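You operate a simulated robot arm through the tools that you are given. There is no shell and no other tool. Be economical: measure what you need, move in short steps, check, and stop when the job is done.

The job below is to be done with a simulated robot arm. You get a single attempt, and the scene is never put back.

## Task
Clear the grey board and brush the lint off it.
Fine: big tube on the yellow stand, felt ring on the drawer end of the bench; put the brush back. Set down upright: big tube, brush. What is to be rubbed or washed off counts as gone when no trace of it is left.

The check looks at the end state, three seconds after you hand in, the way a careful person would. Anything else that was tipped, shoved, dropped, spilled or broken makes it a failure.

## Robot
A 7-joint arm with a two-finger parallel gripper on a trunk, on a base that drives. Base frame: it is fixed to the floor where the robot stands at the start and does not move with it; the origin is under the middle of the robot, x ahead of it, y to its left, z up. Readings come in m, degrees, newtons and seconds.
With the tool pointing down near the work surface it reaches from about 0.36 to 0.78 m from the robot's upright axis, wherever it stands. Its first joint turns from -166.0 to 166.0 degrees. Places, roughly: big tube (11x11x29 cm) [0.5, 0.2, 1]; drawer end of the steel bench [0.5, 0.7, 0.8]; top of the yellow stand [0.5, 1.4, 0.7]. Payload 3.91 kg.
Tool frame: the origin (TCP) lies between the finger pads and is the grasp point; the fingertips stand 0.03 m ahead of it; z points along the fingers, y is the line along which they close. The gripper opens to 0.11 m. The fingers are 0.02 m wide and 0.01 m thick; the gripper's body (0.048 by 0.112 m) begins 0.055 m behind the TCP.
Orientation is told as [roll, pitch, yaw] about the base's x, y, z axes, in that order, counted from this pose: with the fingers straight down and closing along the base's y, the tool's x points along the base's -x, its y along +y and its z along -z.

## Interface
- The arm moves only by the tool servo_tool. Its argument "motion" is a list of rows, each a list of 7 numbers: the gripper command, from -1 (fully open) to 1 (shut), values between in proportion, then the shift along the tool's x, y, z in m, then the turn, a rotation vector about the tool's x, y, z in degrees. In form: [[claw, x, y, z, rx, ry, rz], ...]. A call has 1 to 8 rows; each row is the pose to reach, as a shift and turn from the pose commanded when the call began, along the tool's axes at that moment. Each row takes 0.2 s and may step no farther than 0.05 m and 8.6 degrees from the row before; otherwise, or with a gripper value out of range, the whole call is refused. Where a pose cannot be reached the arm comes as near as it can. A force on the tool above 40 N (or 10 N above the force at the start of the call, whichever is more), or a blocked arm, ends the call early, and 0.2 s more pass. The fingers move at their own pace (about 0.153 m/s each) and stop on an object; they squeeze with about 34 N. The grip force told is the motor's: it shows also when the fingers shut on nothing. Time passes only in rows, and 0.2 s behind the last, so rows that repeat a pose let the fingers close. It gives the time, the measured TCP pose, the force on the tool (base axes), the opening and the grip force at its end, in the units of the frame above (readings bear some noise), with the torque about the TCP (base axes, N m) and any sound that the robot's microphone picked up.
- Cameras (640 x 400 px; columns grow to the right, rows downward): "scene" is now at [0.0052, 0.1699, 1.5248]; the picture's right is [0.22, -0.97, 0.00], its down [-0.65, -0.15, -0.74] and it looks along [0.72, 0.17, -0.67] (base axes); focal length 247 px, centre (320, 200). "wrist" rides on the gripper at [0.077, 0.007, -0.114] in the tool frame; the picture's right is [-0.09, 1.00, 0.00], its down [-0.80, -0.07, -0.59] and it looks along [-0.59, -0.05, 0.80] (tool axes); focal length 270 px, centre (320, 200). There is no depth. A picture from a camera that has moved, and an enlarged one, comes with that camera's place and axes in the base frame and with its lens.
- capture(camera): a new picture of that camera. The clock stands still meanwhile.
- lift_body(by): slides the trunk up (or, below 0, down) by that many m; the arm and the scene camera ride with it, the base frame stays. It gives what a move gives, with no picture.
- base_move(legs): drives the robot by 1 to 6 legs, each [ahead, turn to the left] in m and degrees, along the robot's own axes; the way and the turn of a leg run together, so that a leg with both is an arc; at most 1.5 m and 180 degrees a leg. The arm and the cameras ride along, it lands a little off, and it stops where it bumps. It gives what a move gives.
- aim_head(pan, tilt): turns the head with the scene camera to pan (to the left, within 155 degrees either way) and tilt (down, from -29 to 69), counted from straight ahead of the robot. It gives what a move gives.
- zoom(camera, box): a new picture of the part [left, top, right, bottom] of that camera's present view, enlarged. The clock stands still meanwhile.
- sign_off(): hands the job in; it is judged then, once.

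Go step by step. Nothing tells you exact positions but the pictures and the camera data: compare them with the known pose of the tool, close in by small moves and look again before you grip or let go. The budget is 120 turns and 78 pictures, counting those below and the enlarged ones. Unless the task says otherwise, let go and move clear before handing in, and close with one line.

The tools are called after "Call:" as name(argument=value, ...) on one line, values as JSON. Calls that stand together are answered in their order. servo_tool: Moves the arm, as the interface text tells. Its arguments: {"type":"object","properties":{"motion":{"type":"array","items":{"type":"array","items":{"type":"number"}}}},"required":["motion"]} The other tools are called the same way: lift_body (by) slides the trunk up or down; base_move (legs) drives the base; aim_head (pan, tilt) turns the head that bears the scene camera; capture (camera) takes a picture; zoom (camera, box) takes an enlarged picture of a part of a camera's view; sign_off () hands the job in.

At the start:

```text
t: 0.0
eef_pos: [0.3369, 0.0135, 1.2696]
tool_rot: [0.0, 0.0, 0.0]
wrist_force: [-0.5, 0.4, 0.5]
ft_torque: [0.0, 0.01, -0.02]
opening: 0.1101
gripper_force: 0.0
trunk travel left (down, up): [-0.5, 0.11]
robot x, y, heading: [0.0023, 0.0028, -0.2]
head pan, tilt: [13.0, 42.1]
```

scene: 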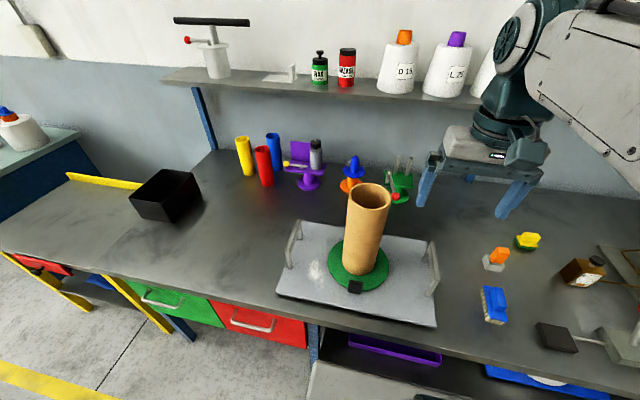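
wrist: 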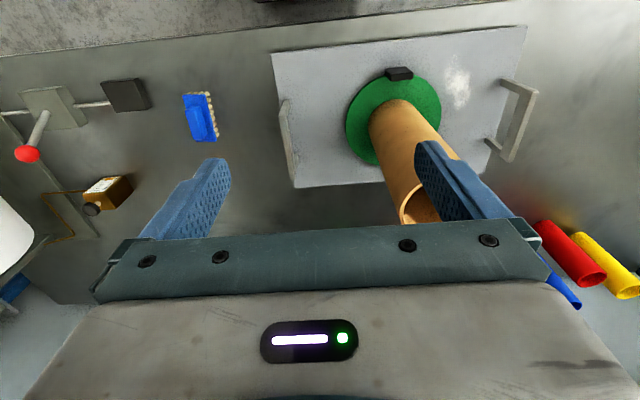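

I see the tube standing on a green felt ring on the grey board, with lint to the left of it. The blue brush is to the right, near (0.43, -0.24). I'll look closer at these and at the stand.

Call:
zoom(camera="scene", box=[260, 170, 460, 340])

Call:
zoom(camera="scene", box=[440, 210, 640, 370])

Call:
aim_head(pan=75, tilt=35)

Call:
capture(camera="scene")

```text
2.35 times, centred on (360, 255) of scene
camera zoom: at [0.0052, 0.1699, 1.5248], right [0.22, -0.97, 0.0], down [-0.65, -0.15, -0.74], along [0.72, 0.17, -0.67], focal length 582 px, centre (226, 71)
```

zoom: 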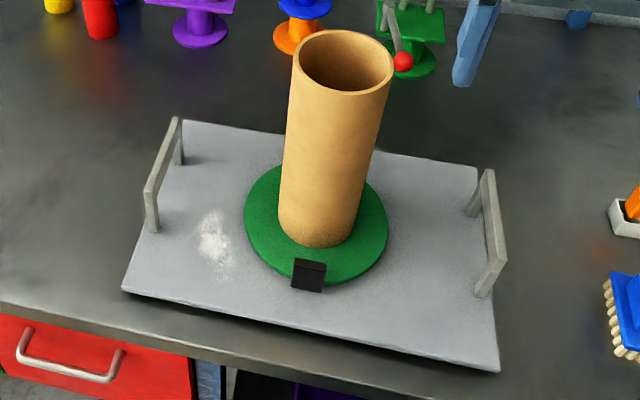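

```text
2.50 times, centred on (540, 290) of scene
camera zoom: at [0.0052, 0.1699, 1.5248], right [0.22, -0.97, 0.0], down [-0.65, -0.15, -0.74], along [0.72, 0.17, -0.67], focal length 618 px, centre (-230, -25)
```

zoom: 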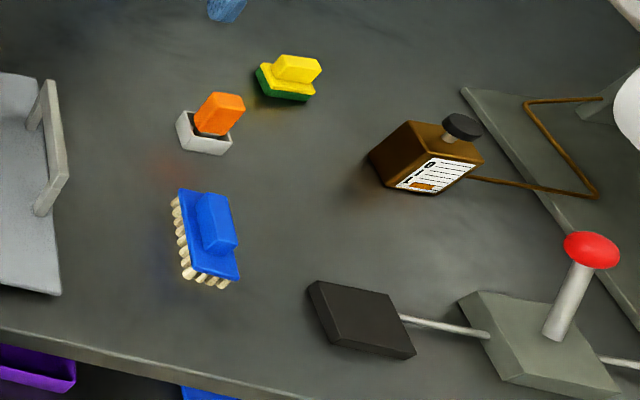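

```text
t: 1.3
eef_pos: [0.3365, 0.0143, 1.2689]
tool_rot: [0.1, 0.0, 0.0]
wrist_force: [0.1, 0.6, -0.5]
ft_torque: [-0.02, 0.02, 0.02]
opening: 0.11
gripper_force: 0.0
trunk travel left (down, up): [-0.5, 0.11]
robot x, y, heading: [-0.002, 0.0021, 0.0]
head pan, tilt: [75.0, 35.0]
```

```text
73 pictures are left
camera scene: at [-0.0534, 0.2362, 1.5355], right [0.97, -0.26, 0.0], down [-0.15, -0.55, -0.82], along [0.21, 0.79, -0.57], focal length 247 px, centre (320, 200)
```

scene: 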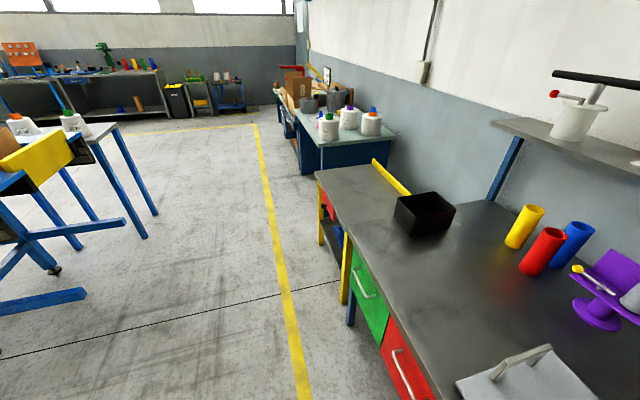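

The yellow stand is just past the end of the bench, with yellow legs and a yellow back rail. I'll zoom in on it.

Call:
zoom(camera="scene", box=[280, 140, 500, 340])

```text
2.00 times, centred on (390, 240) of scene
camera zoom: at [-0.0534, 0.2362, 1.5355], right [0.97, -0.26, 0.0], down [-0.15, -0.55, -0.82], along [0.21, 0.79, -0.57], focal length 494 px, centre (180, 120)
```

zoom: 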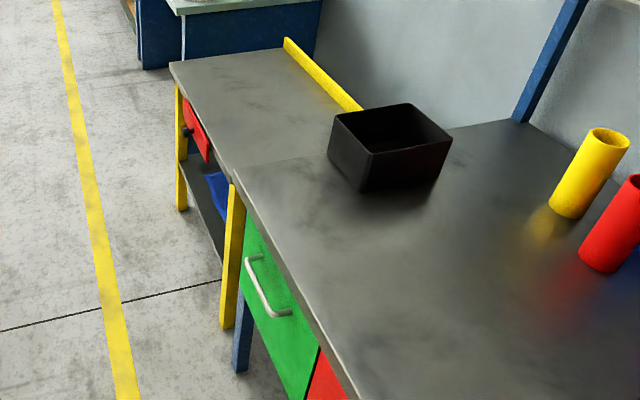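

The stand spans roughly y 1.05 to 1.75, and bare space on the bench's drawer end is available. The tube is as wide as the gripper opens, so I'll grip its right wall, with one finger inside and one outside. First I'll hover above it.

Call:
servo_tool(motion=[[-0.1, -0.032, 0.018, 0.012, 0, 0, 0], [-0.1, -0.064, 0.036, 0.024, 0, 0, 0], [-0.1, -0.096, 0.054, 0.036, 0, 0, 0], [-0.1, -0.128, 0.072, 0.048, 0, 0, 0], [-0.1, -0.158, 0.089, 0.06, 0, 0, 0]])

Call:
aim_head(pan=13, tilt=42)

Call:
capture(camera="wrist")

Call:
capture(camera="scene")

```text
t: 2.5
eef_pos: [0.497, 0.1018, 1.2065]
tool_rot: [0.0, 0.0, 0.0]
wrist_force: [0.0, -0.8, 0.7]
ft_torque: [0.0, 0.04, 0.0]
opening: 0.0605
gripper_force: 0.0
trunk travel left (down, up): [-0.5, 0.11]
robot x, y, heading: [-0.0008, -0.0033, 0.1]
head pan, tilt: [75.0, 35.0]
```

```text
t: 3.8
eef_pos: [0.4962, 0.1019, 1.2087]
tool_rot: [0.0, 0.1, -0.1]
wrist_force: [0.7, 0.8, 0.5]
ft_torque: [0.0, 0.0, -0.03]
opening: 0.0605
gripper_force: 0.1
trunk travel left (down, up): [-0.5, 0.11]
robot x, y, heading: [-0.0001, 0.0006, 0.0]
head pan, tilt: [13.0, 42.0]
```

```text
71 pictures are left
camera wrist: at [0.4196, 0.1082, 1.3217], right [0.09, 1.0, 0.0], down [0.8, -0.07, 0.59], along [0.59, -0.05, -0.8], focal length 270 px, centre (320, 200)
```

wrist: 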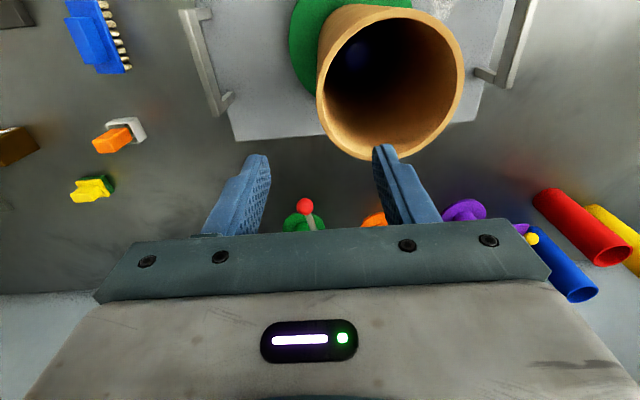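

```text
70 pictures are left
camera scene: at [0.0053, 0.17, 1.525], right [0.23, -0.97, 0.0], down [-0.65, -0.15, -0.74], along [0.72, 0.17, -0.67], focal length 247 px, centre (320, 200)
```

scene: 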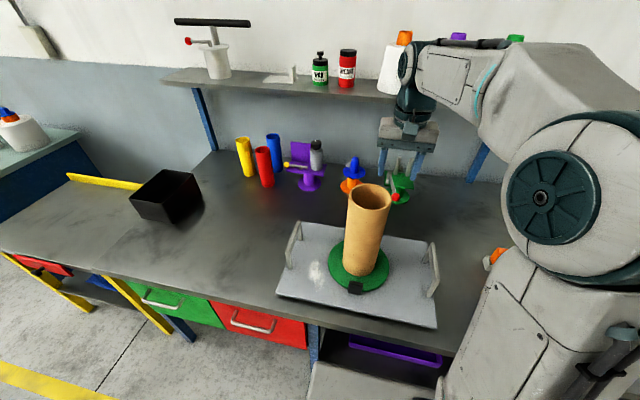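

There seems to be something blue inside the tube, so I'll look closer.

Call:
zoom(camera="wrist", box=[270, 0, 510, 160])

Call:
zoom(camera="scene", box=[290, 160, 450, 310])

```text
2.50 times, centred on (390, 80) of wrist
camera zoom: at [0.4196, 0.1082, 1.3217], right [0.09, 1.0, 0.0], down [0.8, -0.07, 0.59], along [0.59, -0.05, -0.8], focal length 676 px, centre (145, 500)
```

zoom: 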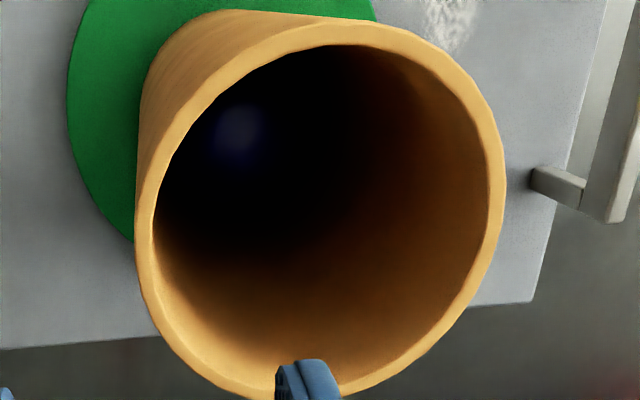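

```text
2.67 times, centred on (370, 235) of scene
camera zoom: at [0.0053, 0.17, 1.525], right [0.23, -0.97, 0.0], down [-0.65, -0.15, -0.74], along [0.72, 0.17, -0.67], focal length 659 px, centre (187, 107)
```

zoom: 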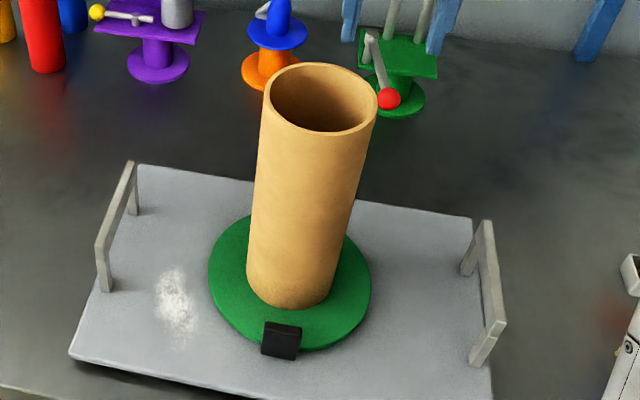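

A blue object seems to be sitting inside at the bottom of the tube, so I'll aim the wrist camera down the axis.

Call:
servo_tool(motion=[[-0.1, -0.012, 0.02, -0.01, 0, 4.2, 0], [-0.1, -0.022, 0.036, -0.015, 0, 8.4, 0], [-0.1, -0.032, 0.048, -0.015, 0, 12.6, 0]])

Call:
zoom(camera="wrist", box=[220, 0, 420, 160])

```text
t: 4.6
eef_pos: [0.5286, 0.1518, 1.2221]
tool_rot: [0.0, 12.8, 0.0]
wrist_force: [0.4, 0.1, 0.2]
ft_torque: [0.0, 0.05, -0.01]
opening: 0.0604
gripper_force: 0.1
trunk travel left (down, up): [-0.5, 0.11]
robot x, y, heading: [-0.0015, -0.0021, 0.1]
head pan, tilt: [13.0, 42.0]
```

```text
2.50 times, centred on (320, 80) of wrist
camera zoom: at [0.4784, 0.1576, 1.351], right [0.09, 1.0, -0.02], down [0.91, -0.07, 0.4], along [0.4, -0.05, -0.91], focal length 676 px, centre (320, 500)
```

zoom: 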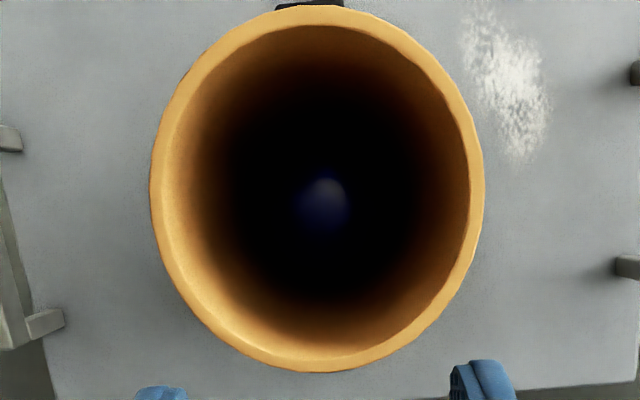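

A small blue object stands at the centre of the tube's floor. I'll lift the tube straight up and slowly, so nothing gets dragged. Next I go to the right wall at about (0.477, 0.10).

Call:
servo_tool(motion=[[-0.1, 0.022, -0.025, 0.02, 0, -6.3, 0], [-0.1, 0.0447, -0.05, 0.0407, 0, -12.7, 0], [-0.1, 0.0447, -0.05, 0.0407, 0, -12.7, 0]])

Call:
capture(camera="wrist")

Call:
zoom(camera="scene", box=[310, 110, 470, 240])

```text
t: 5.4
eef_pos: [0.4727, 0.1027, 1.1933]
tool_rot: [0.0, -0.1, 0.0]
wrist_force: [-0.2, -1.1, 0.2]
ft_torque: [0.01, -0.01, 0.0]
opening: 0.0606
gripper_force: 0.0
trunk travel left (down, up): [-0.5, 0.11]
robot x, y, heading: [-0.0006, -0.0011, 0.1]
head pan, tilt: [13.0, 42.0]
```

```text
66 pictures are left
camera wrist: at [0.3975, 0.1091, 1.3078], right [0.09, 1.0, 0.0], down [0.8, -0.07, 0.6], along [0.59, -0.05, -0.8], focal length 270 px, centre (320, 200)
```

wrist: 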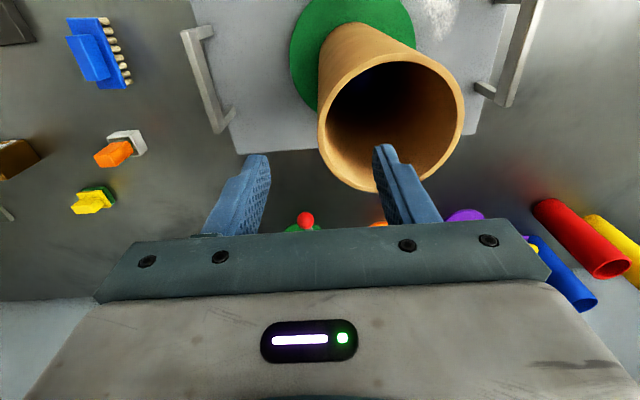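

```text
3.08 times, centred on (390, 175) of scene
camera zoom: at [0.0055, 0.1701, 1.5249], right [0.23, -0.97, 0.0], down [-0.65, -0.15, -0.74], along [0.72, 0.17, -0.67], focal length 761 px, centre (105, 277)
```

zoom: 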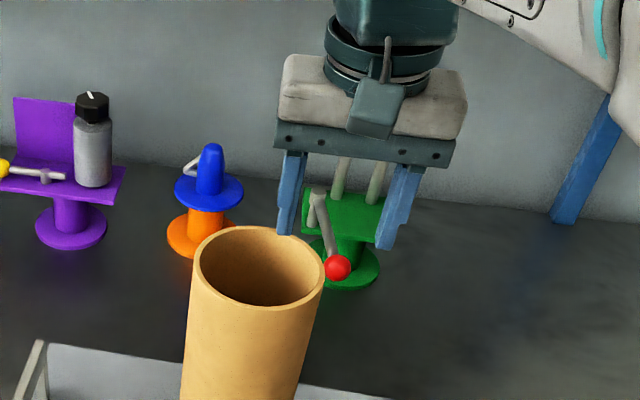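

The fingers straddle the right wall. I'll descend in two steps.

Call:
servo_tool(motion=[[-0.1, 0, 0, 0.025, 0, 0, 0], [-0.1, 0, 0, 0.05, 0, 0, 0], [-0.1, 0, 0, 0.075, 0, 0, 0]])

Call:
capture(camera="wrist")

Call:
zoom(camera="scene", box=[310, 110, 470, 240])

```text
t: 6.2
eef_pos: [0.4744, 0.101, 1.1175]
tool_rot: [-0.1, -0.1, -0.1]
wrist_force: [-0.2, -0.4, 0.4]
ft_torque: [0.03, 0.01, 0.02]
opening: 0.0603
gripper_force: 0.0
trunk travel left (down, up): [-0.5, 0.11]
robot x, y, heading: [-0.0025, 0.0039, -0.0]
head pan, tilt: [13.0, 42.0]
```

```text
64 pictures are left
camera wrist: at [0.3978, 0.1081, 1.2316], right [0.09, 1.0, 0.0], down [0.8, -0.07, 0.6], along [0.59, -0.05, -0.8], focal length 270 px, centre (320, 200)
```

wrist: 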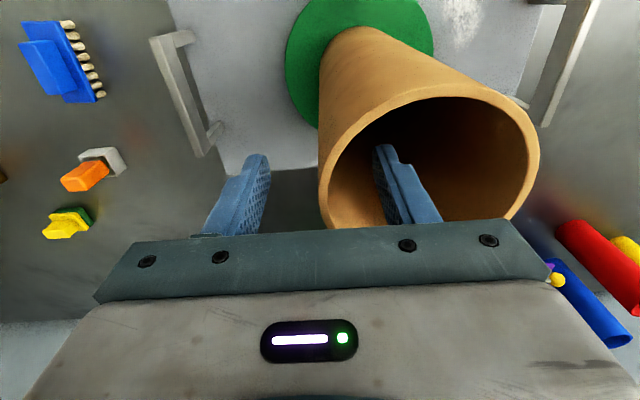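

```text
3.08 times, centred on (390, 175) of scene
camera zoom: at [0.0054, 0.17, 1.525], right [0.22, -0.97, 0.0], down [-0.65, -0.15, -0.74], along [0.72, 0.17, -0.67], focal length 761 px, centre (105, 277)
```

zoom: 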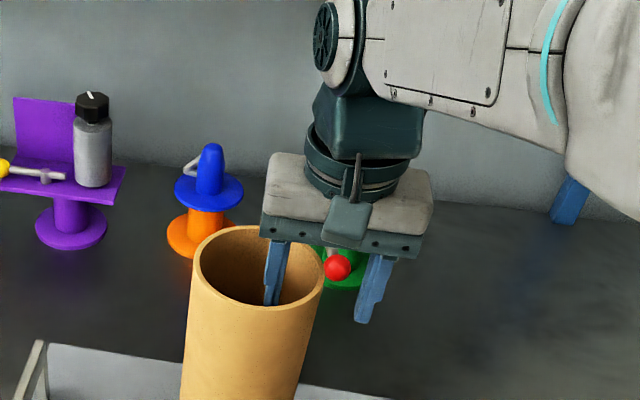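

The inner finger is inside and the outer one is clear. I'll go 3 cm lower, nudge +2 mm in y and close.

Call:
servo_tool(motion=[[-0.1, 0, 0.002, 0.015, 0, 0, 0], [-0.1, 0, 0.002, 0.03, 0, 0, 0], [0.3, 0, 0.002, 0.03, 0, 0, 0], [0.6, 0, 0.002, 0.03, 0, 0, 0], [0.8, 0, 0.002, 0.03, 0, 0, 0], [1, 0, 0.002, 0.03, 0, 0, 0], [1, 0, 0.002, 0.03, 0, 0, 0]])

Call:
zoom(camera="scene", box=[260, 150, 460, 340])

```text
t: 7.8
eef_pos: [0.475, 0.1023, 1.0873]
tool_rot: [0.0, -0.1, 0.0]
wrist_force: [2.7, -0.1, 0.4]
ft_torque: [0.18, -0.44, -0.13]
opening: 0.0042
gripper_force: 33.8
trunk travel left (down, up): [-0.5, 0.11]
robot x, y, heading: [-0.0, -0.0002, -0.1]
head pan, tilt: [13.0, 42.0]
```

```text
2.11 times, centred on (360, 245) of scene
camera zoom: at [0.0057, 0.17, 1.525], right [0.22, -0.97, 0.0], down [-0.65, -0.15, -0.74], along [0.72, 0.17, -0.67], focal length 520 px, centre (236, 105)
```

zoom: 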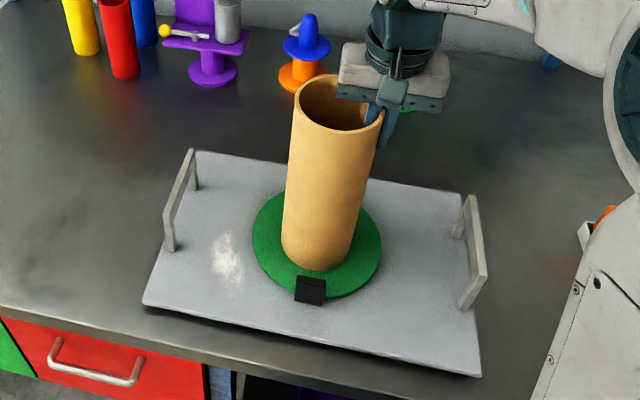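

The wall is gripped (4 mm thick). I'll lift straight up a bit and look under.

Call:
servo_tool(motion=[[1, 0, 0, -0.015, 0, 0, 0], [1, 0, 0, -0.03, 0, 0, 0], [1, 0, 0, -0.055, 0, 0, 0], [1, 0, 0, -0.08, 0, 0, 0], [1, 0, 0, -0.1, 0, 0, 0], [1, 0, 0, -0.12, 0, 0, 0]])

Call:
zoom(camera="scene", box=[260, 130, 460, 320])

```text
t: 9.2
eef_pos: [0.4739, 0.104, 1.2099]
tool_rot: [0.0, 0.0, 0.1]
wrist_force: [0.2, -0.7, -1.7]
ft_torque: [-0.11, -0.03, 0.05]
opening: 0.0046
gripper_force: 34.7
trunk travel left (down, up): [-0.5, 0.11]
robot x, y, heading: [0.0003, -0.0031, 0.0]
head pan, tilt: [13.0, 42.0]
```

```text
2.11 times, centred on (360, 225) of scene
camera zoom: at [0.0053, 0.17, 1.525], right [0.23, -0.97, 0.0], down [-0.65, -0.15, -0.74], along [0.72, 0.17, -0.67], focal length 520 px, centre (236, 147)
```

zoom: 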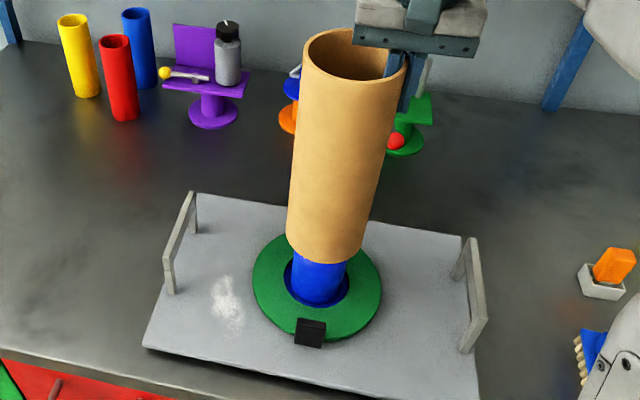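

The tube hid a tall blue object standing in the ring. I'll keep lifting straight up until the tube clears it.

Call:
servo_tool(motion=[[1, 0, 0, -0.03, 0, 0, 0], [1, 0, 0, -0.06, 0, 0, 0], [1, 0, 0, -0.09, 0, 0, 0], [1, 0, 0, -0.12, 0, 0, 0], [1, 0, 0, -0.15, 0, 0, 0]])

Call:
capture(camera="scene")

```text
t: 10.4
eef_pos: [0.4754, 0.1048, 1.3595]
tool_rot: [0.0, -0.1, -0.1]
wrist_force: [-0.3, 0.8, -1.2]
ft_torque: [-0.1, -0.04, 0.02]
opening: 0.0045
gripper_force: 34.3
trunk travel left (down, up): [-0.5, 0.11]
robot x, y, heading: [-0.0002, 0.0023, -0.3]
head pan, tilt: [13.0, 42.0]
```

```text
60 pictures are left
camera scene: at [0.0055, 0.1701, 1.5249], right [0.22, -0.97, 0.0], down [-0.65, -0.15, -0.74], along [0.72, 0.17, -0.67], focal length 247 px, centre (320, 200)
```

scene: 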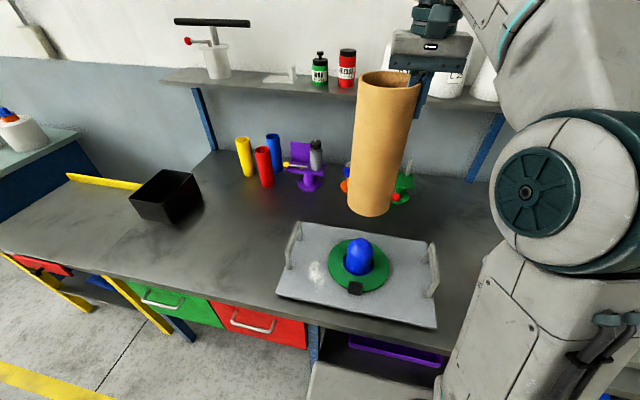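

The tube is clear, and its bottom is at about z = 1.09. I'll carry it to the yellow stand: turn left, drive along the bench, turn back.

Call:
base_move(legs=[[0, 90], [1.25, 0], [0, -90]])

Call:
aim_head(pan=10, tilt=45)

Call:
capture(camera="scene")

```text
t: 24.6
eef_pos: [0.4341, 1.3895, 1.3588]
tool_rot: [0.1, 0.0, 0.6]
wrist_force: [-0.1, 0.2, -2.1]
ft_torque: [-0.07, 0.01, -0.01]
opening: 0.0046
gripper_force: 33.6
trunk travel left (down, up): [-0.5, 0.11]
robot x, y, heading: [-0.0379, 1.2782, 0.9]
head pan, tilt: [13.0, 42.0]
```

```text
t: 25.3
eef_pos: [0.4342, 1.3896, 1.3595]
tool_rot: [0.0, -0.1, 0.6]
wrist_force: [0.5, 0.0, -1.3]
ft_torque: [-0.11, 0.0, 0.0]
opening: 0.0046
gripper_force: 33.7
trunk travel left (down, up): [-0.5, 0.11]
robot x, y, heading: [-0.0328, 1.2801, 0.8]
head pan, tilt: [10.0, 45.0]
```

```text
59 pictures are left
camera scene: at [-0.0367, 1.445, 1.5207], right [0.18, -0.98, 0.0], down [-0.69, -0.13, -0.71], along [0.69, 0.13, -0.71], focal length 247 px, centre (320, 200)
```

scene: 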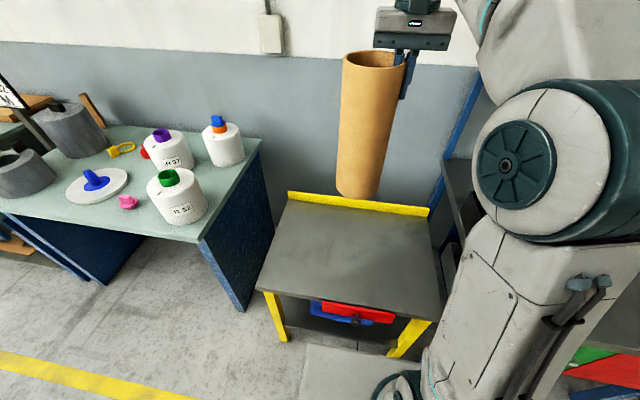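

The stand is empty and centred near (0.5, 1.43). I'll lower the tube toward it.

Call:
servo_tool(motion=[[1, -0.015, 0, 0.03, 0, 0, 0], [1, -0.03, 0, 0.07, 0, 0, 0], [1, -0.04, 0, 0.11, 0, 0, 0], [1, -0.04, 0, 0.15, 0, 0, 0], [1, -0.04, 0, 0.19, 0, 0, 0], [1, -0.04, 0, 0.23, 0, 0, 0], [1, -0.04, 0, 0.27, 0, 0, 0], [1, -0.04, 0, 0.31, 0, 0, 0]])

Call:
capture(camera="scene")

```text
t: 27.1
eef_pos: [0.4743, 1.3918, 1.0488]
tool_rot: [0.0, -0.1, 0.5]
wrist_force: [0.7, 0.0, -1.3]
ft_torque: [-0.09, 0.04, -0.04]
opening: 0.0047
gripper_force: 34.2
trunk travel left (down, up): [-0.5, 0.11]
robot x, y, heading: [-0.0381, 1.275, 0.4]
head pan, tilt: [10.0, 45.0]
```

```text
58 pictures are left
camera scene: at [-0.0363, 1.4451, 1.5207], right [0.18, -0.98, 0.0], down [-0.7, -0.13, -0.71], along [0.69, 0.13, -0.71], focal length 247 px, centre (320, 200)
```

scene: 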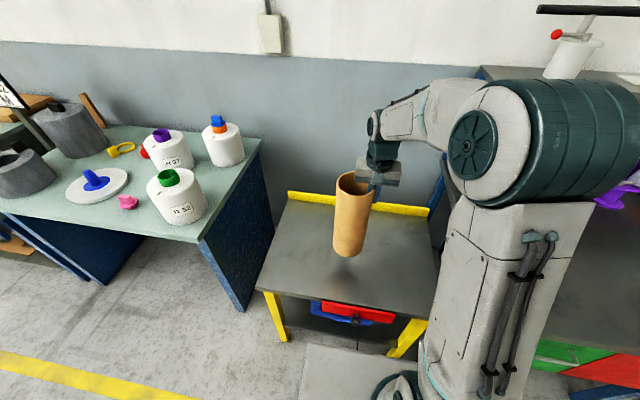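

Call:
servo_tool(motion=[[1, 0, 0, 0.03, 0, 0, 0], [1, 0, 0, 0.06, 0, 0, 0]])

Call:
zoom(camera="scene", box=[270, 150, 450, 300])

```text
t: 27.7
eef_pos: [0.473, 1.3933, 0.988]
tool_rot: [0.1, 0.0, 0.7]
wrist_force: [1.0, 0.5, -2.1]
ft_torque: [-0.1, -0.02, 0.0]
opening: 0.0045
gripper_force: 34.0
trunk travel left (down, up): [-0.5, 0.11]
robot x, y, heading: [-0.0403, 1.2777, 0.8]
head pan, tilt: [10.0, 45.0]
```

```text
2.67 times, centred on (360, 225) of scene
camera zoom: at [-0.0362, 1.4451, 1.5207], right [0.18, -0.98, 0.0], down [-0.7, -0.13, -0.71], along [0.69, 0.13, -0.71], focal length 659 px, centre (213, 133)
```

zoom: 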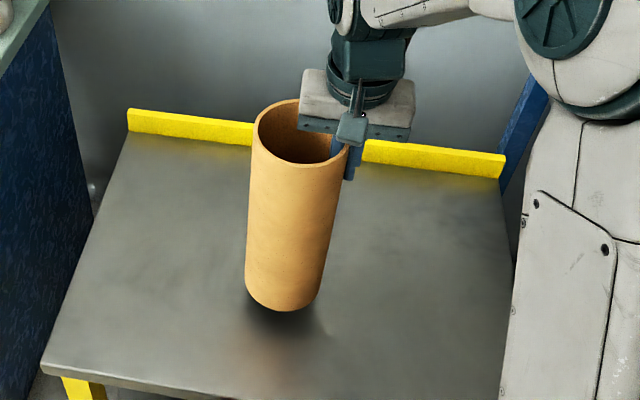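

Call:
servo_tool(motion=[[1, 0, 0, 0.005, 0, 0, 0], [1, 0, 0, 0.01, 0, 0, 0], [1, 0, 0, 0.014, 0, 0, 0]])

Call:
zoom(camera="scene", box=[310, 200, 400, 280])

```text
t: 28.5
eef_pos: [0.4734, 1.3913, 0.9756]
tool_rot: [0.1, -0.1, 0.6]
wrist_force: [-0.1, 0.8, -1.4]
ft_torque: [-0.09, -0.02, 0.01]
opening: 0.0045
gripper_force: 33.8
trunk travel left (down, up): [-0.5, 0.11]
robot x, y, heading: [-0.0387, 1.2772, 0.5]
head pan, tilt: [10.0, 45.0]
```

```text
5.00 times, centred on (355, 240) of scene
camera zoom: at [-0.0366, 1.4449, 1.5207], right [0.18, -0.98, 0.0], down [-0.7, -0.13, -0.71], along [0.69, 0.13, -0.71], focal length 1236 px, centre (145, 0)
```

zoom: 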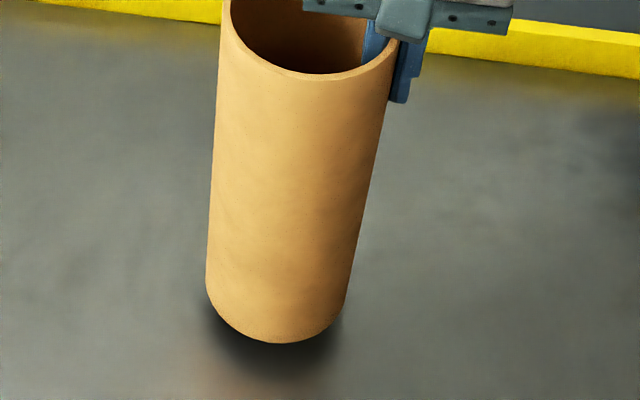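

Call:
servo_tool(motion=[[1, 0, 0, 0.004, 0, 0, 0], [1, 0, 0, 0.008, 0, 0, 0]])

Call:
servo_tool(motion=[[1, 0, 0, 0.003, 0, 0, 0], [1, 0, 0, 0.006, 0, 0, 0]])

Call:
zoom(camera="scene", box=[310, 200, 400, 280])

```text
t: 29.1
eef_pos: [0.4746, 1.392, 0.9673]
tool_rot: [0.0, -0.1, 0.6]
wrist_force: [0.1, 0.0, -1.5]
ft_torque: [-0.09, 0.0, 0.03]
opening: 0.0044
gripper_force: 34.5
trunk travel left (down, up): [-0.5, 0.11]
robot x, y, heading: [-0.0411, 1.2812, 0.6]
head pan, tilt: [10.0, 45.0]
```

```text
t: 29.7
eef_pos: [0.4731, 1.3904, 0.9606]
tool_rot: [0.0, -0.2, 0.6]
wrist_force: [-0.1, 0.9, -1.7]
ft_torque: [-0.14, 0.0, -0.03]
opening: 0.0044
gripper_force: 34.4
trunk travel left (down, up): [-0.5, 0.11]
robot x, y, heading: [-0.0397, 1.2817, 0.6]
head pan, tilt: [10.0, 45.0]
```

```text
5.00 times, centred on (355, 240) of scene
camera zoom: at [-0.0366, 1.445, 1.5206], right [0.18, -0.98, 0.0], down [-0.7, -0.13, -0.71], along [0.69, 0.13, -0.71], focal length 1236 px, centre (145, 0)
```

zoom: 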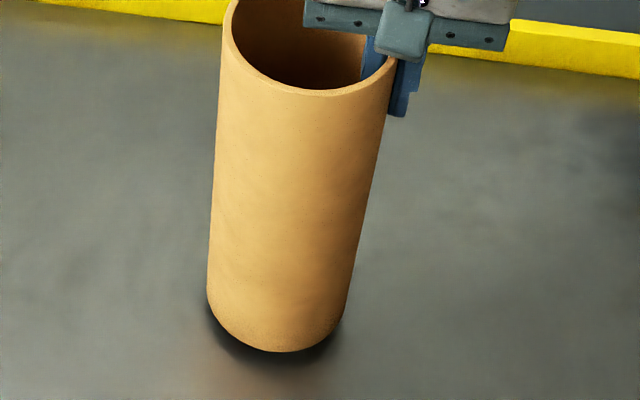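

Call:
servo_tool(motion=[[1, 0, 0, 0.003, 0, 0, 0], [1, 0, 0, 0.005, 0, 0, 0]])

Call:
servo_tool(motion=[[1, 0, 0, 0.002, 0, 0, 0], [1, 0, 0, 0.004, 0, 0, 0]])

Call:
servo_tool(motion=[[1, 0, 0, 0.002, 0, 0, 0], [1, 0, 0, 0.003, 0, 0, 0]])

```text
t: 30.3
eef_pos: [0.4756, 1.3901, 0.9556]
tool_rot: [-0.1, -0.1, 0.7]
wrist_force: [0.3, 0.0, -2.3]
ft_torque: [-0.07, -0.01, -0.03]
opening: 0.0044
gripper_force: 34.5
trunk travel left (down, up): [-0.5, 0.11]
robot x, y, heading: [-0.0417, 1.2779, 0.7]
head pan, tilt: [10.0, 45.0]
```

```text
t: 30.9
eef_pos: [0.4743, 1.391, 0.9508]
tool_rot: [0.0, -0.1, 0.6]
wrist_force: [0.0, 0.1, -2.0]
ft_torque: [-0.14, -0.04, 0.0]
opening: 0.0049
gripper_force: 34.3
trunk travel left (down, up): [-0.5, 0.11]
robot x, y, heading: [-0.0361, 1.2819, 0.7]
head pan, tilt: [10.0, 45.0]
```

```text
t: 31.5
eef_pos: [0.4737, 1.3907, 0.9503]
tool_rot: [0.0, -0.1, 0.6]
wrist_force: [-0.4, 0.6, -2.2]
ft_torque: [-0.09, -0.01, 0.0]
opening: 0.0048
gripper_force: 34.1
trunk travel left (down, up): [-0.5, 0.11]
robot x, y, heading: [-0.0405, 1.2791, 0.4]
head pan, tilt: [10.0, 45.0]
```

Call:
servo_tool(motion=[[1, 0, 0, 0.002, 0, 0, 0], [1, 0, 0, 0.003, 0, 0, 0]])

Call:
servo_tool(motion=[[1, 0, 0, 0.002, 0, 0, 0], [1, 0, 0, 0.003, 0, 0, 0]])

Call:
zoom(camera="scene", box=[310, 200, 400, 280])

```text
t: 32.1
eef_pos: [0.4739, 1.3894, 0.9469]
tool_rot: [0.0, -0.3, 0.6]
wrist_force: [0.8, -1.1, 1.2]
ft_torque: [-0.16, -0.03, 0.02]
opening: 0.0045
gripper_force: 34.0
trunk travel left (down, up): [-0.5, 0.11]
robot x, y, heading: [-0.0397, 1.2814, 0.7]
head pan, tilt: [10.0, 45.0]
```

```text
t: 32.7
eef_pos: [0.4745, 1.3901, 0.9457]
tool_rot: [0.1, -0.4, 0.7]
wrist_force: [0.8, -1.0, 26.8]
ft_torque: [0.35, 0.91, 0.06]
opening: 0.0047
gripper_force: 33.8
trunk travel left (down, up): [-0.5, 0.11]
robot x, y, heading: [-0.0436, 1.2824, 0.7]
head pan, tilt: [10.0, 45.0]
```

```text
5.00 times, centred on (355, 240) of scene
camera zoom: at [-0.0387, 1.4442, 1.5212], right [0.18, -0.98, 0.0], down [-0.69, -0.13, -0.71], along [0.7, 0.13, -0.71], focal length 1236 px, centre (145, 0)
```

zoom: 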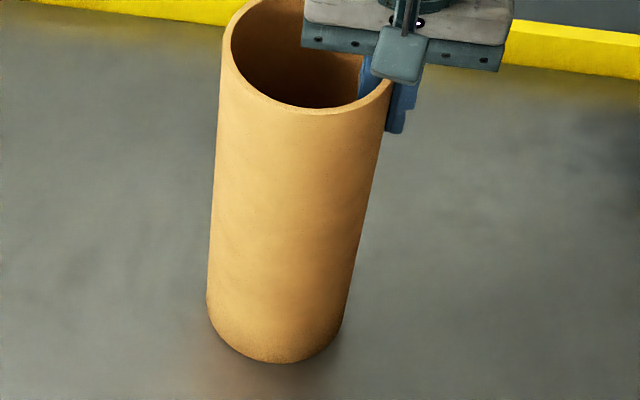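

Contact is made at 27 N. I'll ease up 2 mm, open and retract straight up.

Call:
servo_tool(motion=[[1, 0, 0, -0.002, 0, 0, 0], [0.6, 0, 0, -0.002, 0, 0, 0], [0.3, 0, 0, -0.002, 0, 0, 0], [0.1, 0, 0, -0.002, 0, 0, 0], [-0.1, 0, 0, -0.002, 0, 0, 0], [-0.1, 0, 0, -0.002, 0, 0, 0]])

Call:
servo_tool(motion=[[-0.1, 0, 0, -0.02, 0, 0, 0], [-0.1, 0, 0, -0.05, 0, 0, 0], [-0.1, 0, 0, -0.09, 0, 0, 0], [-0.1, 0, 0, -0.14, 0, 0, 0], [-0.1, 0, 0, -0.19, 0, 0, 0], [-0.1, 0, 0, -0.24, 0, 0, 0]])

Call:
capture(camera="scene")

```text
t: 34.1
eef_pos: [0.4733, 1.3912, 0.9445]
tool_rot: [0.1, -0.1, 0.5]
wrist_force: [-0.5, 0.9, 0.5]
ft_torque: [0.02, 0.02, 0.02]
opening: 0.0605
gripper_force: 0.0
trunk travel left (down, up): [-0.5, 0.11]
robot x, y, heading: [-0.0406, 1.2783, 0.6]
head pan, tilt: [10.0, 45.0]
```

```text
t: 35.5
eef_pos: [0.4777, 1.3909, 1.1852]
tool_rot: [0.0, 0.0, 0.5]
wrist_force: [0.3, -0.2, -0.3]
ft_torque: [-0.02, 0.02, 0.01]
opening: 0.0605
gripper_force: 0.1
trunk travel left (down, up): [-0.5, 0.11]
robot x, y, heading: [-0.037, 1.279, 0.6]
head pan, tilt: [10.0, 45.0]
```

```text
53 pictures are left
camera scene: at [-0.037, 1.4448, 1.5206], right [0.18, -0.98, 0.0], down [-0.69, -0.13, -0.71], along [0.7, 0.13, -0.71], focal length 247 px, centre (320, 200)
```

scene: 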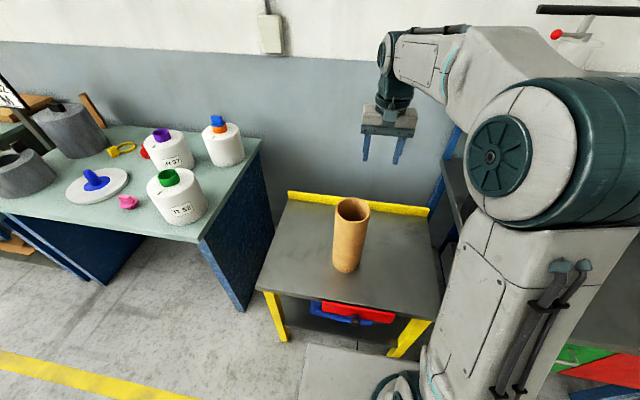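

The tube stands upright on the stand. I'll raise the arm and drive back to about y = 0.25, where the board, brush and drawer end are all in reach.

Call:
servo_tool(motion=[[-0.1, 0.02, 0, -0.04, 0, 0, 0], [-0.1, 0.04, 0, -0.08, 0, 0, 0], [-0.1, 0.06, 0, -0.12, 0, 0, 0], [-0.1, 0.08, 0, -0.16, 0, 0, 0]])

Call:
base_move(legs=[[0, 89], [-1.03, 0], [0, -90]])

Call:
aim_head(pan=0, tilt=48)

Call:
capture(camera="scene")

```text
t: 36.5
eef_pos: [0.3886, 1.3882, 1.3455]
tool_rot: [0.1, -0.1, 0.7]
wrist_force: [0.3, -0.4, -0.3]
ft_torque: [-0.02, -0.03, 0.04]
opening: 0.0605
gripper_force: 0.1
trunk travel left (down, up): [-0.5, 0.11]
robot x, y, heading: [-0.0391, 1.2781, 0.9]
head pan, tilt: [10.0, 45.0]
```

```text
t: 49.3
eef_pos: [0.3633, 0.3465, 1.3454]
tool_rot: [0.1, -0.1, -0.1]
wrist_force: [-0.5, 1.0, -0.7]
ft_torque: [-0.01, -0.02, -0.02]
opening: 0.0608
gripper_force: 0.1
trunk travel left (down, up): [-0.5, 0.11]
robot x, y, heading: [-0.0666, 0.2455, -0.1]
head pan, tilt: [10.0, 45.0]
```

```text
t: 50.0
eef_pos: [0.3636, 0.3472, 1.3456]
tool_rot: [0.0, -0.1, -0.1]
wrist_force: [0.9, -0.4, -0.1]
ft_torque: [0.03, 0.01, -0.02]
opening: 0.0607
gripper_force: 0.0
trunk travel left (down, up): [-0.5, 0.11]
robot x, y, heading: [-0.0645, 0.2433, -0.0]
head pan, tilt: [0.0, 48.0]
```

```text
52 pictures are left
camera scene: at [-0.0643, 0.3944, 1.5165], right [0.0, -1.0, 0.0], down [-0.74, 0.0, -0.67], along [0.67, 0.0, -0.74], focal length 247 px, centre (320, 200)
```

scene: 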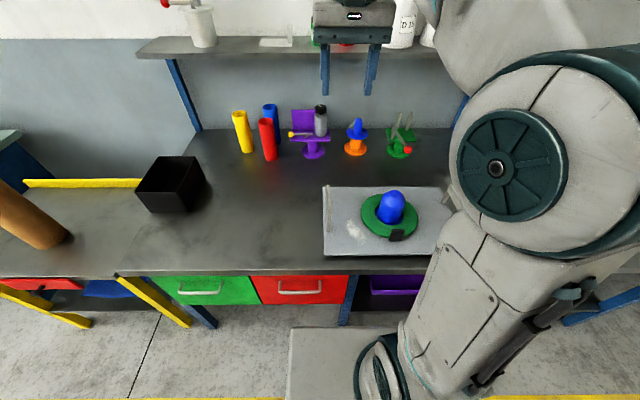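

Call:
zoom(camera="scene", box=[310, 160, 460, 270])

Call:
capture(camera="wrist")

```text
3.64 times, centred on (385, 215) of scene
camera zoom: at [-0.0643, 0.3944, 1.5165], right [0.0, -1.0, 0.0], down [-0.74, 0.0, -0.67], along [0.67, 0.0, -0.74], focal length 899 px, centre (84, 146)
```

zoom: 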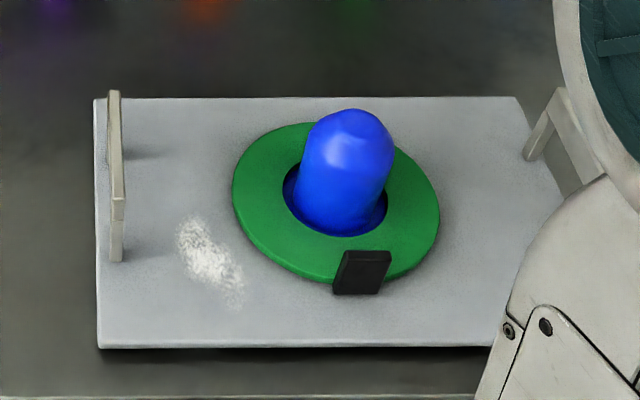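

```text
50 pictures are left
camera wrist: at [0.2869, 0.354, 1.4595], right [0.09, 1.0, 0.0], down [0.8, -0.07, 0.6], along [0.59, -0.05, -0.8], focal length 270 px, centre (320, 200)
```

wrist: 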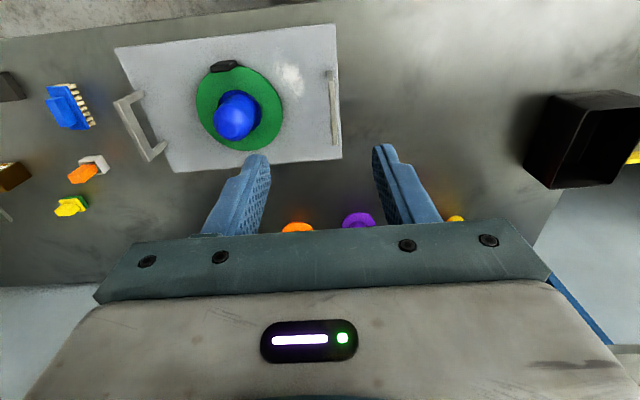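

The blue item is a domed peg about 8 cm wide standing in the ring's hole, near (0.47, 0.155). It also has to come off the board. I'll hover above it, fully open, to measure.

Call:
servo_tool(motion=[[-1, -0.013, -0.023, 0.036, 0, 0, 0], [-1, -0.026, -0.047, 0.072, 0, 0, 0], [-1, -0.04, -0.07, 0.107, 0, 0, 0], [-1, -0.053, -0.094, 0.143, 0, 0, 0], [-1, -0.066, -0.117, 0.179, 0, 0, 0], [-1, -0.08, -0.14, 0.215, 0, 0, 0], [-1, -0.093, -0.164, 0.25, 0, 0, 0], [-1, -0.106, -0.187, 0.286, 0, 0, 0]])

Call:
capture(camera="wrist")

Call:
zoom(camera="scene", box=[310, 120, 470, 270])

```text
t: 51.9
eef_pos: [0.4731, 0.1608, 1.0585]
tool_rot: [0.0, 0.0, -0.1]
wrist_force: [-0.3, -0.2, 0.6]
ft_torque: [-0.03, 0.02, 0.05]
opening: 0.1101
gripper_force: 0.1
trunk travel left (down, up): [-0.5, 0.11]
robot x, y, heading: [-0.0662, 0.24, -0.3]
head pan, tilt: [0.0, 48.0]
```

```text
49 pictures are left
camera wrist: at [0.3969, 0.1671, 1.1728], right [0.09, 1.0, 0.0], down [0.8, -0.07, 0.6], along [0.59, -0.05, -0.8], focal length 270 px, centre (320, 200)
```

wrist: 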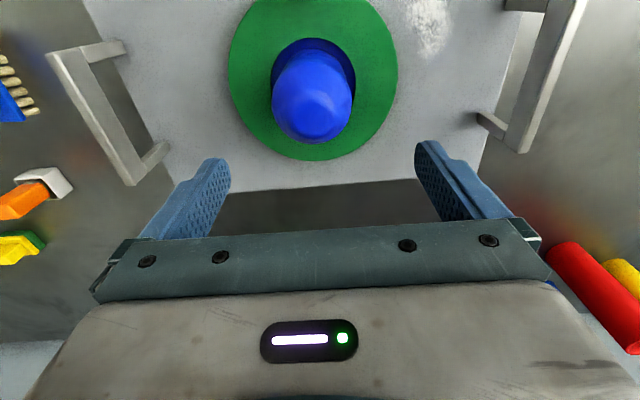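

```text
2.67 times, centred on (390, 195) of scene
camera zoom: at [-0.0636, 0.3939, 1.5165], right [0.0, -1.0, 0.0], down [-0.74, 0.0, -0.67], along [0.67, 0.0, -0.74], focal length 659 px, centre (133, 213)
```

zoom: 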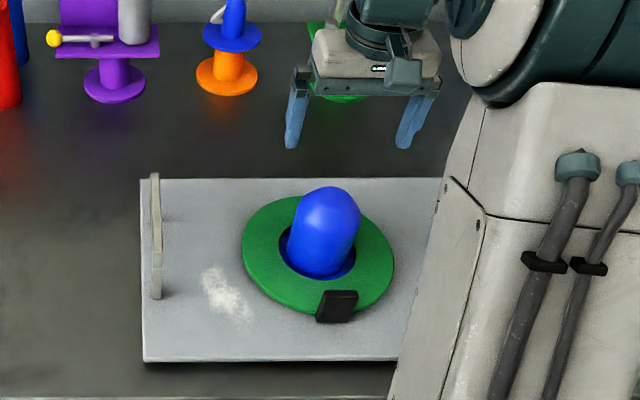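

The peg is at about (0.475, 0.152), 7.8 cm wide. I'll descend partway around it and check.

Call:
servo_tool(motion=[[-1, -0.002, -0.008, 0.03, 0, 0, 0], [-1, -0.002, -0.008, 0.07, 0, 0, 0], [-1, -0.002, -0.008, 0.1, 0, 0, 0]])

Call:
capture(camera="wrist")

Call:
zoom(camera="scene", box=[330, 140, 450, 250])

```text
t: 52.6
eef_pos: [0.4733, 0.1497, 0.9562]
tool_rot: [0.1, -0.1, -0.2]
wrist_force: [-1.1, 0.4, -0.3]
ft_torque: [0.01, -0.02, 0.04]
opening: 0.1101
gripper_force: 0.0
trunk travel left (down, up): [-0.5, 0.11]
robot x, y, heading: [-0.0681, 0.2424, -0.2]
head pan, tilt: [0.0, 48.0]
```

```text
47 pictures are left
camera wrist: at [0.3975, 0.1574, 1.071], right [0.09, 1.0, 0.0], down [0.8, -0.07, 0.6], along [0.59, -0.05, -0.8], focal length 270 px, centre (320, 200)
```

wrist: 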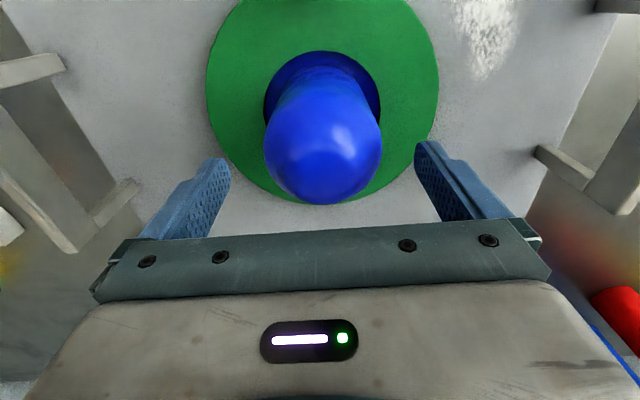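

```text
3.64 times, centred on (390, 195) of scene
camera zoom: at [-0.064, 0.3944, 1.5165], right [0.0, -1.0, 0.0], down [-0.74, 0.0, -0.67], along [0.67, 0.0, -0.74], focal length 899 px, centre (66, 218)
```

zoom: 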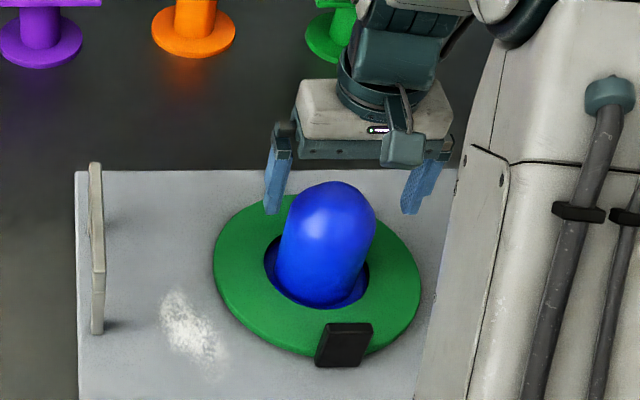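

Call:
servo_tool(motion=[[-1, -0.002, 0.003, 0.02, 0, 0, 0], [-1, -0.002, 0.003, 0.04, 0, 0, 0], [-1, -0.002, 0.003, 0.052, 0, 0, 0]])

Call:
capture(camera="wrist")

```text
t: 53.5
eef_pos: [0.4745, 0.1521, 0.9055]
tool_rot: [0.0, -0.1, 0.0]
wrist_force: [0.4, 0.2, -0.4]
ft_torque: [0.0, -0.01, 0.04]
opening: 0.1101
gripper_force: 0.2
trunk travel left (down, up): [-0.5, 0.11]
robot x, y, heading: [-0.0642, 0.2403, 0.0]
head pan, tilt: [0.0, 48.0]
```

```text
45 pictures are left
camera wrist: at [0.3981, 0.1602, 1.0197], right [0.09, 1.0, 0.0], down [0.8, -0.07, 0.6], along [0.59, -0.05, -0.8], focal length 270 px, centre (320, 200)
```

wrist: 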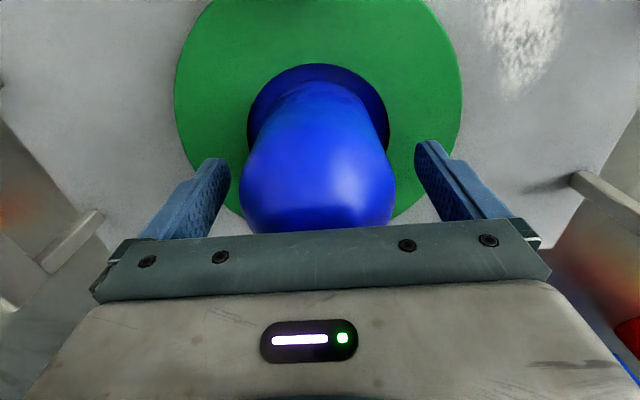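

It's centred between the fingers, so I'll close.

Call:
servo_tool(motion=[[-0.7, 0, 0, 0.003, 0, 0, 0], [0, 0, 0, 0.003, 0, 0, 0], [0.4, 0, 0, 0.003, 0, 0, 0], [0.7, 0, 0, 0.003, 0, 0, 0], [1, 0, 0, 0.003, 0, 0, 0]])

Call:
servo_tool(motion=[[1, 0, 0, -0.01, 0, 0, 0], [1, 0, 0, -0.02, 0, 0, 0], [1, 0, 0, -0.03, 0, 0, 0]])

Call:
zoom(camera="scene", box=[330, 140, 450, 250])

```text
t: 54.6
eef_pos: [0.4762, 0.1544, 0.9031]
tool_rot: [0.0, -0.1, 0.0]
wrist_force: [0.6, -1.6, -0.4]
ft_torque: [-0.22, -0.35, -0.1]
opening: 0.0778
gripper_force: 34.1
trunk travel left (down, up): [-0.5, 0.11]
robot x, y, heading: [-0.069, 0.2413, -0.2]
head pan, tilt: [0.0, 48.0]
```

```text
t: 55.5
eef_pos: [0.4742, 0.1541, 0.9346]
tool_rot: [0.0, 0.0, -0.1]
wrist_force: [0.7, -0.2, -7.5]
ft_torque: [0.02, -0.01, -0.02]
opening: 0.0779
gripper_force: 34.1
trunk travel left (down, up): [-0.5, 0.11]
robot x, y, heading: [-0.0684, 0.2404, -0.1]
head pan, tilt: [0.0, 48.0]
```

```text
3.64 times, centred on (390, 195) of scene
camera zoom: at [-0.0637, 0.3942, 1.5164], right [0.0, -1.0, 0.0], down [-0.74, 0.0, -0.67], along [0.67, 0.0, -0.74], focal length 899 px, centre (66, 218)
```

zoom: 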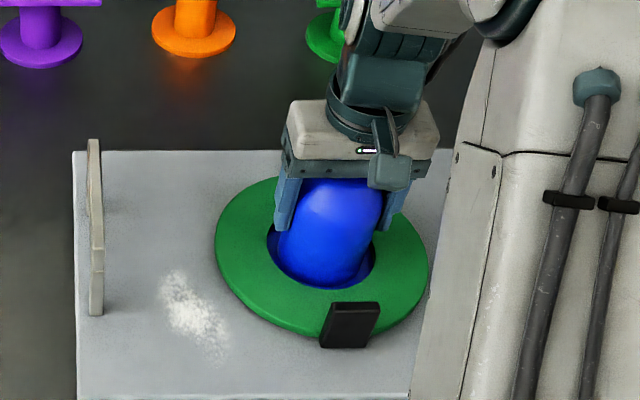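

The whole board rises with the peg, so the peg is a fixed part of the board and isn't something to remove. I'll set it straight back down where it was and release.

Call:
servo_tool(motion=[[1, 0, 0, 0.01, 0, 0, 0], [1, 0, 0, 0.02, 0, 0, 0], [1, 0, 0, 0.027, 0, 0, 0], [1, 0, 0, 0.03, 0, 0, 0], [1, 0, 0, 0.03, 0, 0, 0]])

Call:
zoom(camera="scene", box=[330, 140, 450, 250])

```text
t: 56.6
eef_pos: [0.4751, 0.1543, 0.9034]
tool_rot: [0.0, -0.1, -0.1]
wrist_force: [-0.9, 0.7, -6.8]
ft_torque: [-0.04, -0.04, 0.0]
opening: 0.0775
gripper_force: 33.7
trunk travel left (down, up): [-0.5, 0.11]
robot x, y, heading: [-0.0658, 0.2425, -0.2]
head pan, tilt: [0.0, 48.0]
```

```text
3.64 times, centred on (390, 195) of scene
camera zoom: at [-0.0636, 0.3942, 1.5165], right [0.0, -1.0, 0.0], down [-0.74, 0.0, -0.67], along [0.67, 0.0, -0.74], focal length 899 px, centre (66, 218)
```

zoom: 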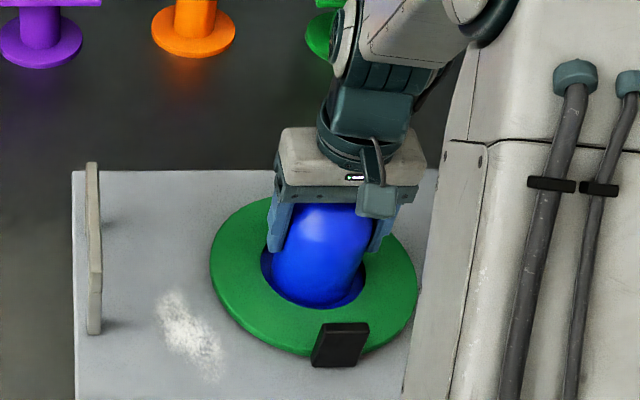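

The board is almost back down and still hanging by a hair. I'll lower it by millimetres.

Call:
servo_tool(motion=[[1, 0, -0.001, 0.001, 0, 0, 0], [1, 0, -0.002, 0.001, 0, 0, 0], [1, 0, -0.002, 0.002, 0, 0, 0]])

Call:
servo_tool(motion=[[1, 0, 0, 0.001, 0, 0, 0], [1, 0, 0, 0.001, 0, 0, 0]])

```text
t: 57.5
eef_pos: [0.475, 0.1532, 0.9043]
tool_rot: [0.0, -0.3, -0.1]
wrist_force: [2.0, 3.5, 9.3]
ft_torque: [0.66, 0.94, -0.03]
opening: 0.0775
gripper_force: 34.0
trunk travel left (down, up): [-0.5, 0.11]
robot x, y, heading: [-0.0658, 0.2414, 0.0]
head pan, tilt: [0.0, 48.0]
```

```text
t: 58.0
eef_pos: [0.4736, 0.1533, 0.903]
tool_rot: [-0.1, -0.5, -0.1]
wrist_force: [4.7, 1.7, 26.9]
ft_torque: [0.49, 0.48, 0.16]
opening: 0.0776
gripper_force: 33.8
trunk travel left (down, up): [-0.5, 0.11]
robot x, y, heading: [-0.0628, 0.2448, -0.1]
head pan, tilt: [0.0, 48.0]
```

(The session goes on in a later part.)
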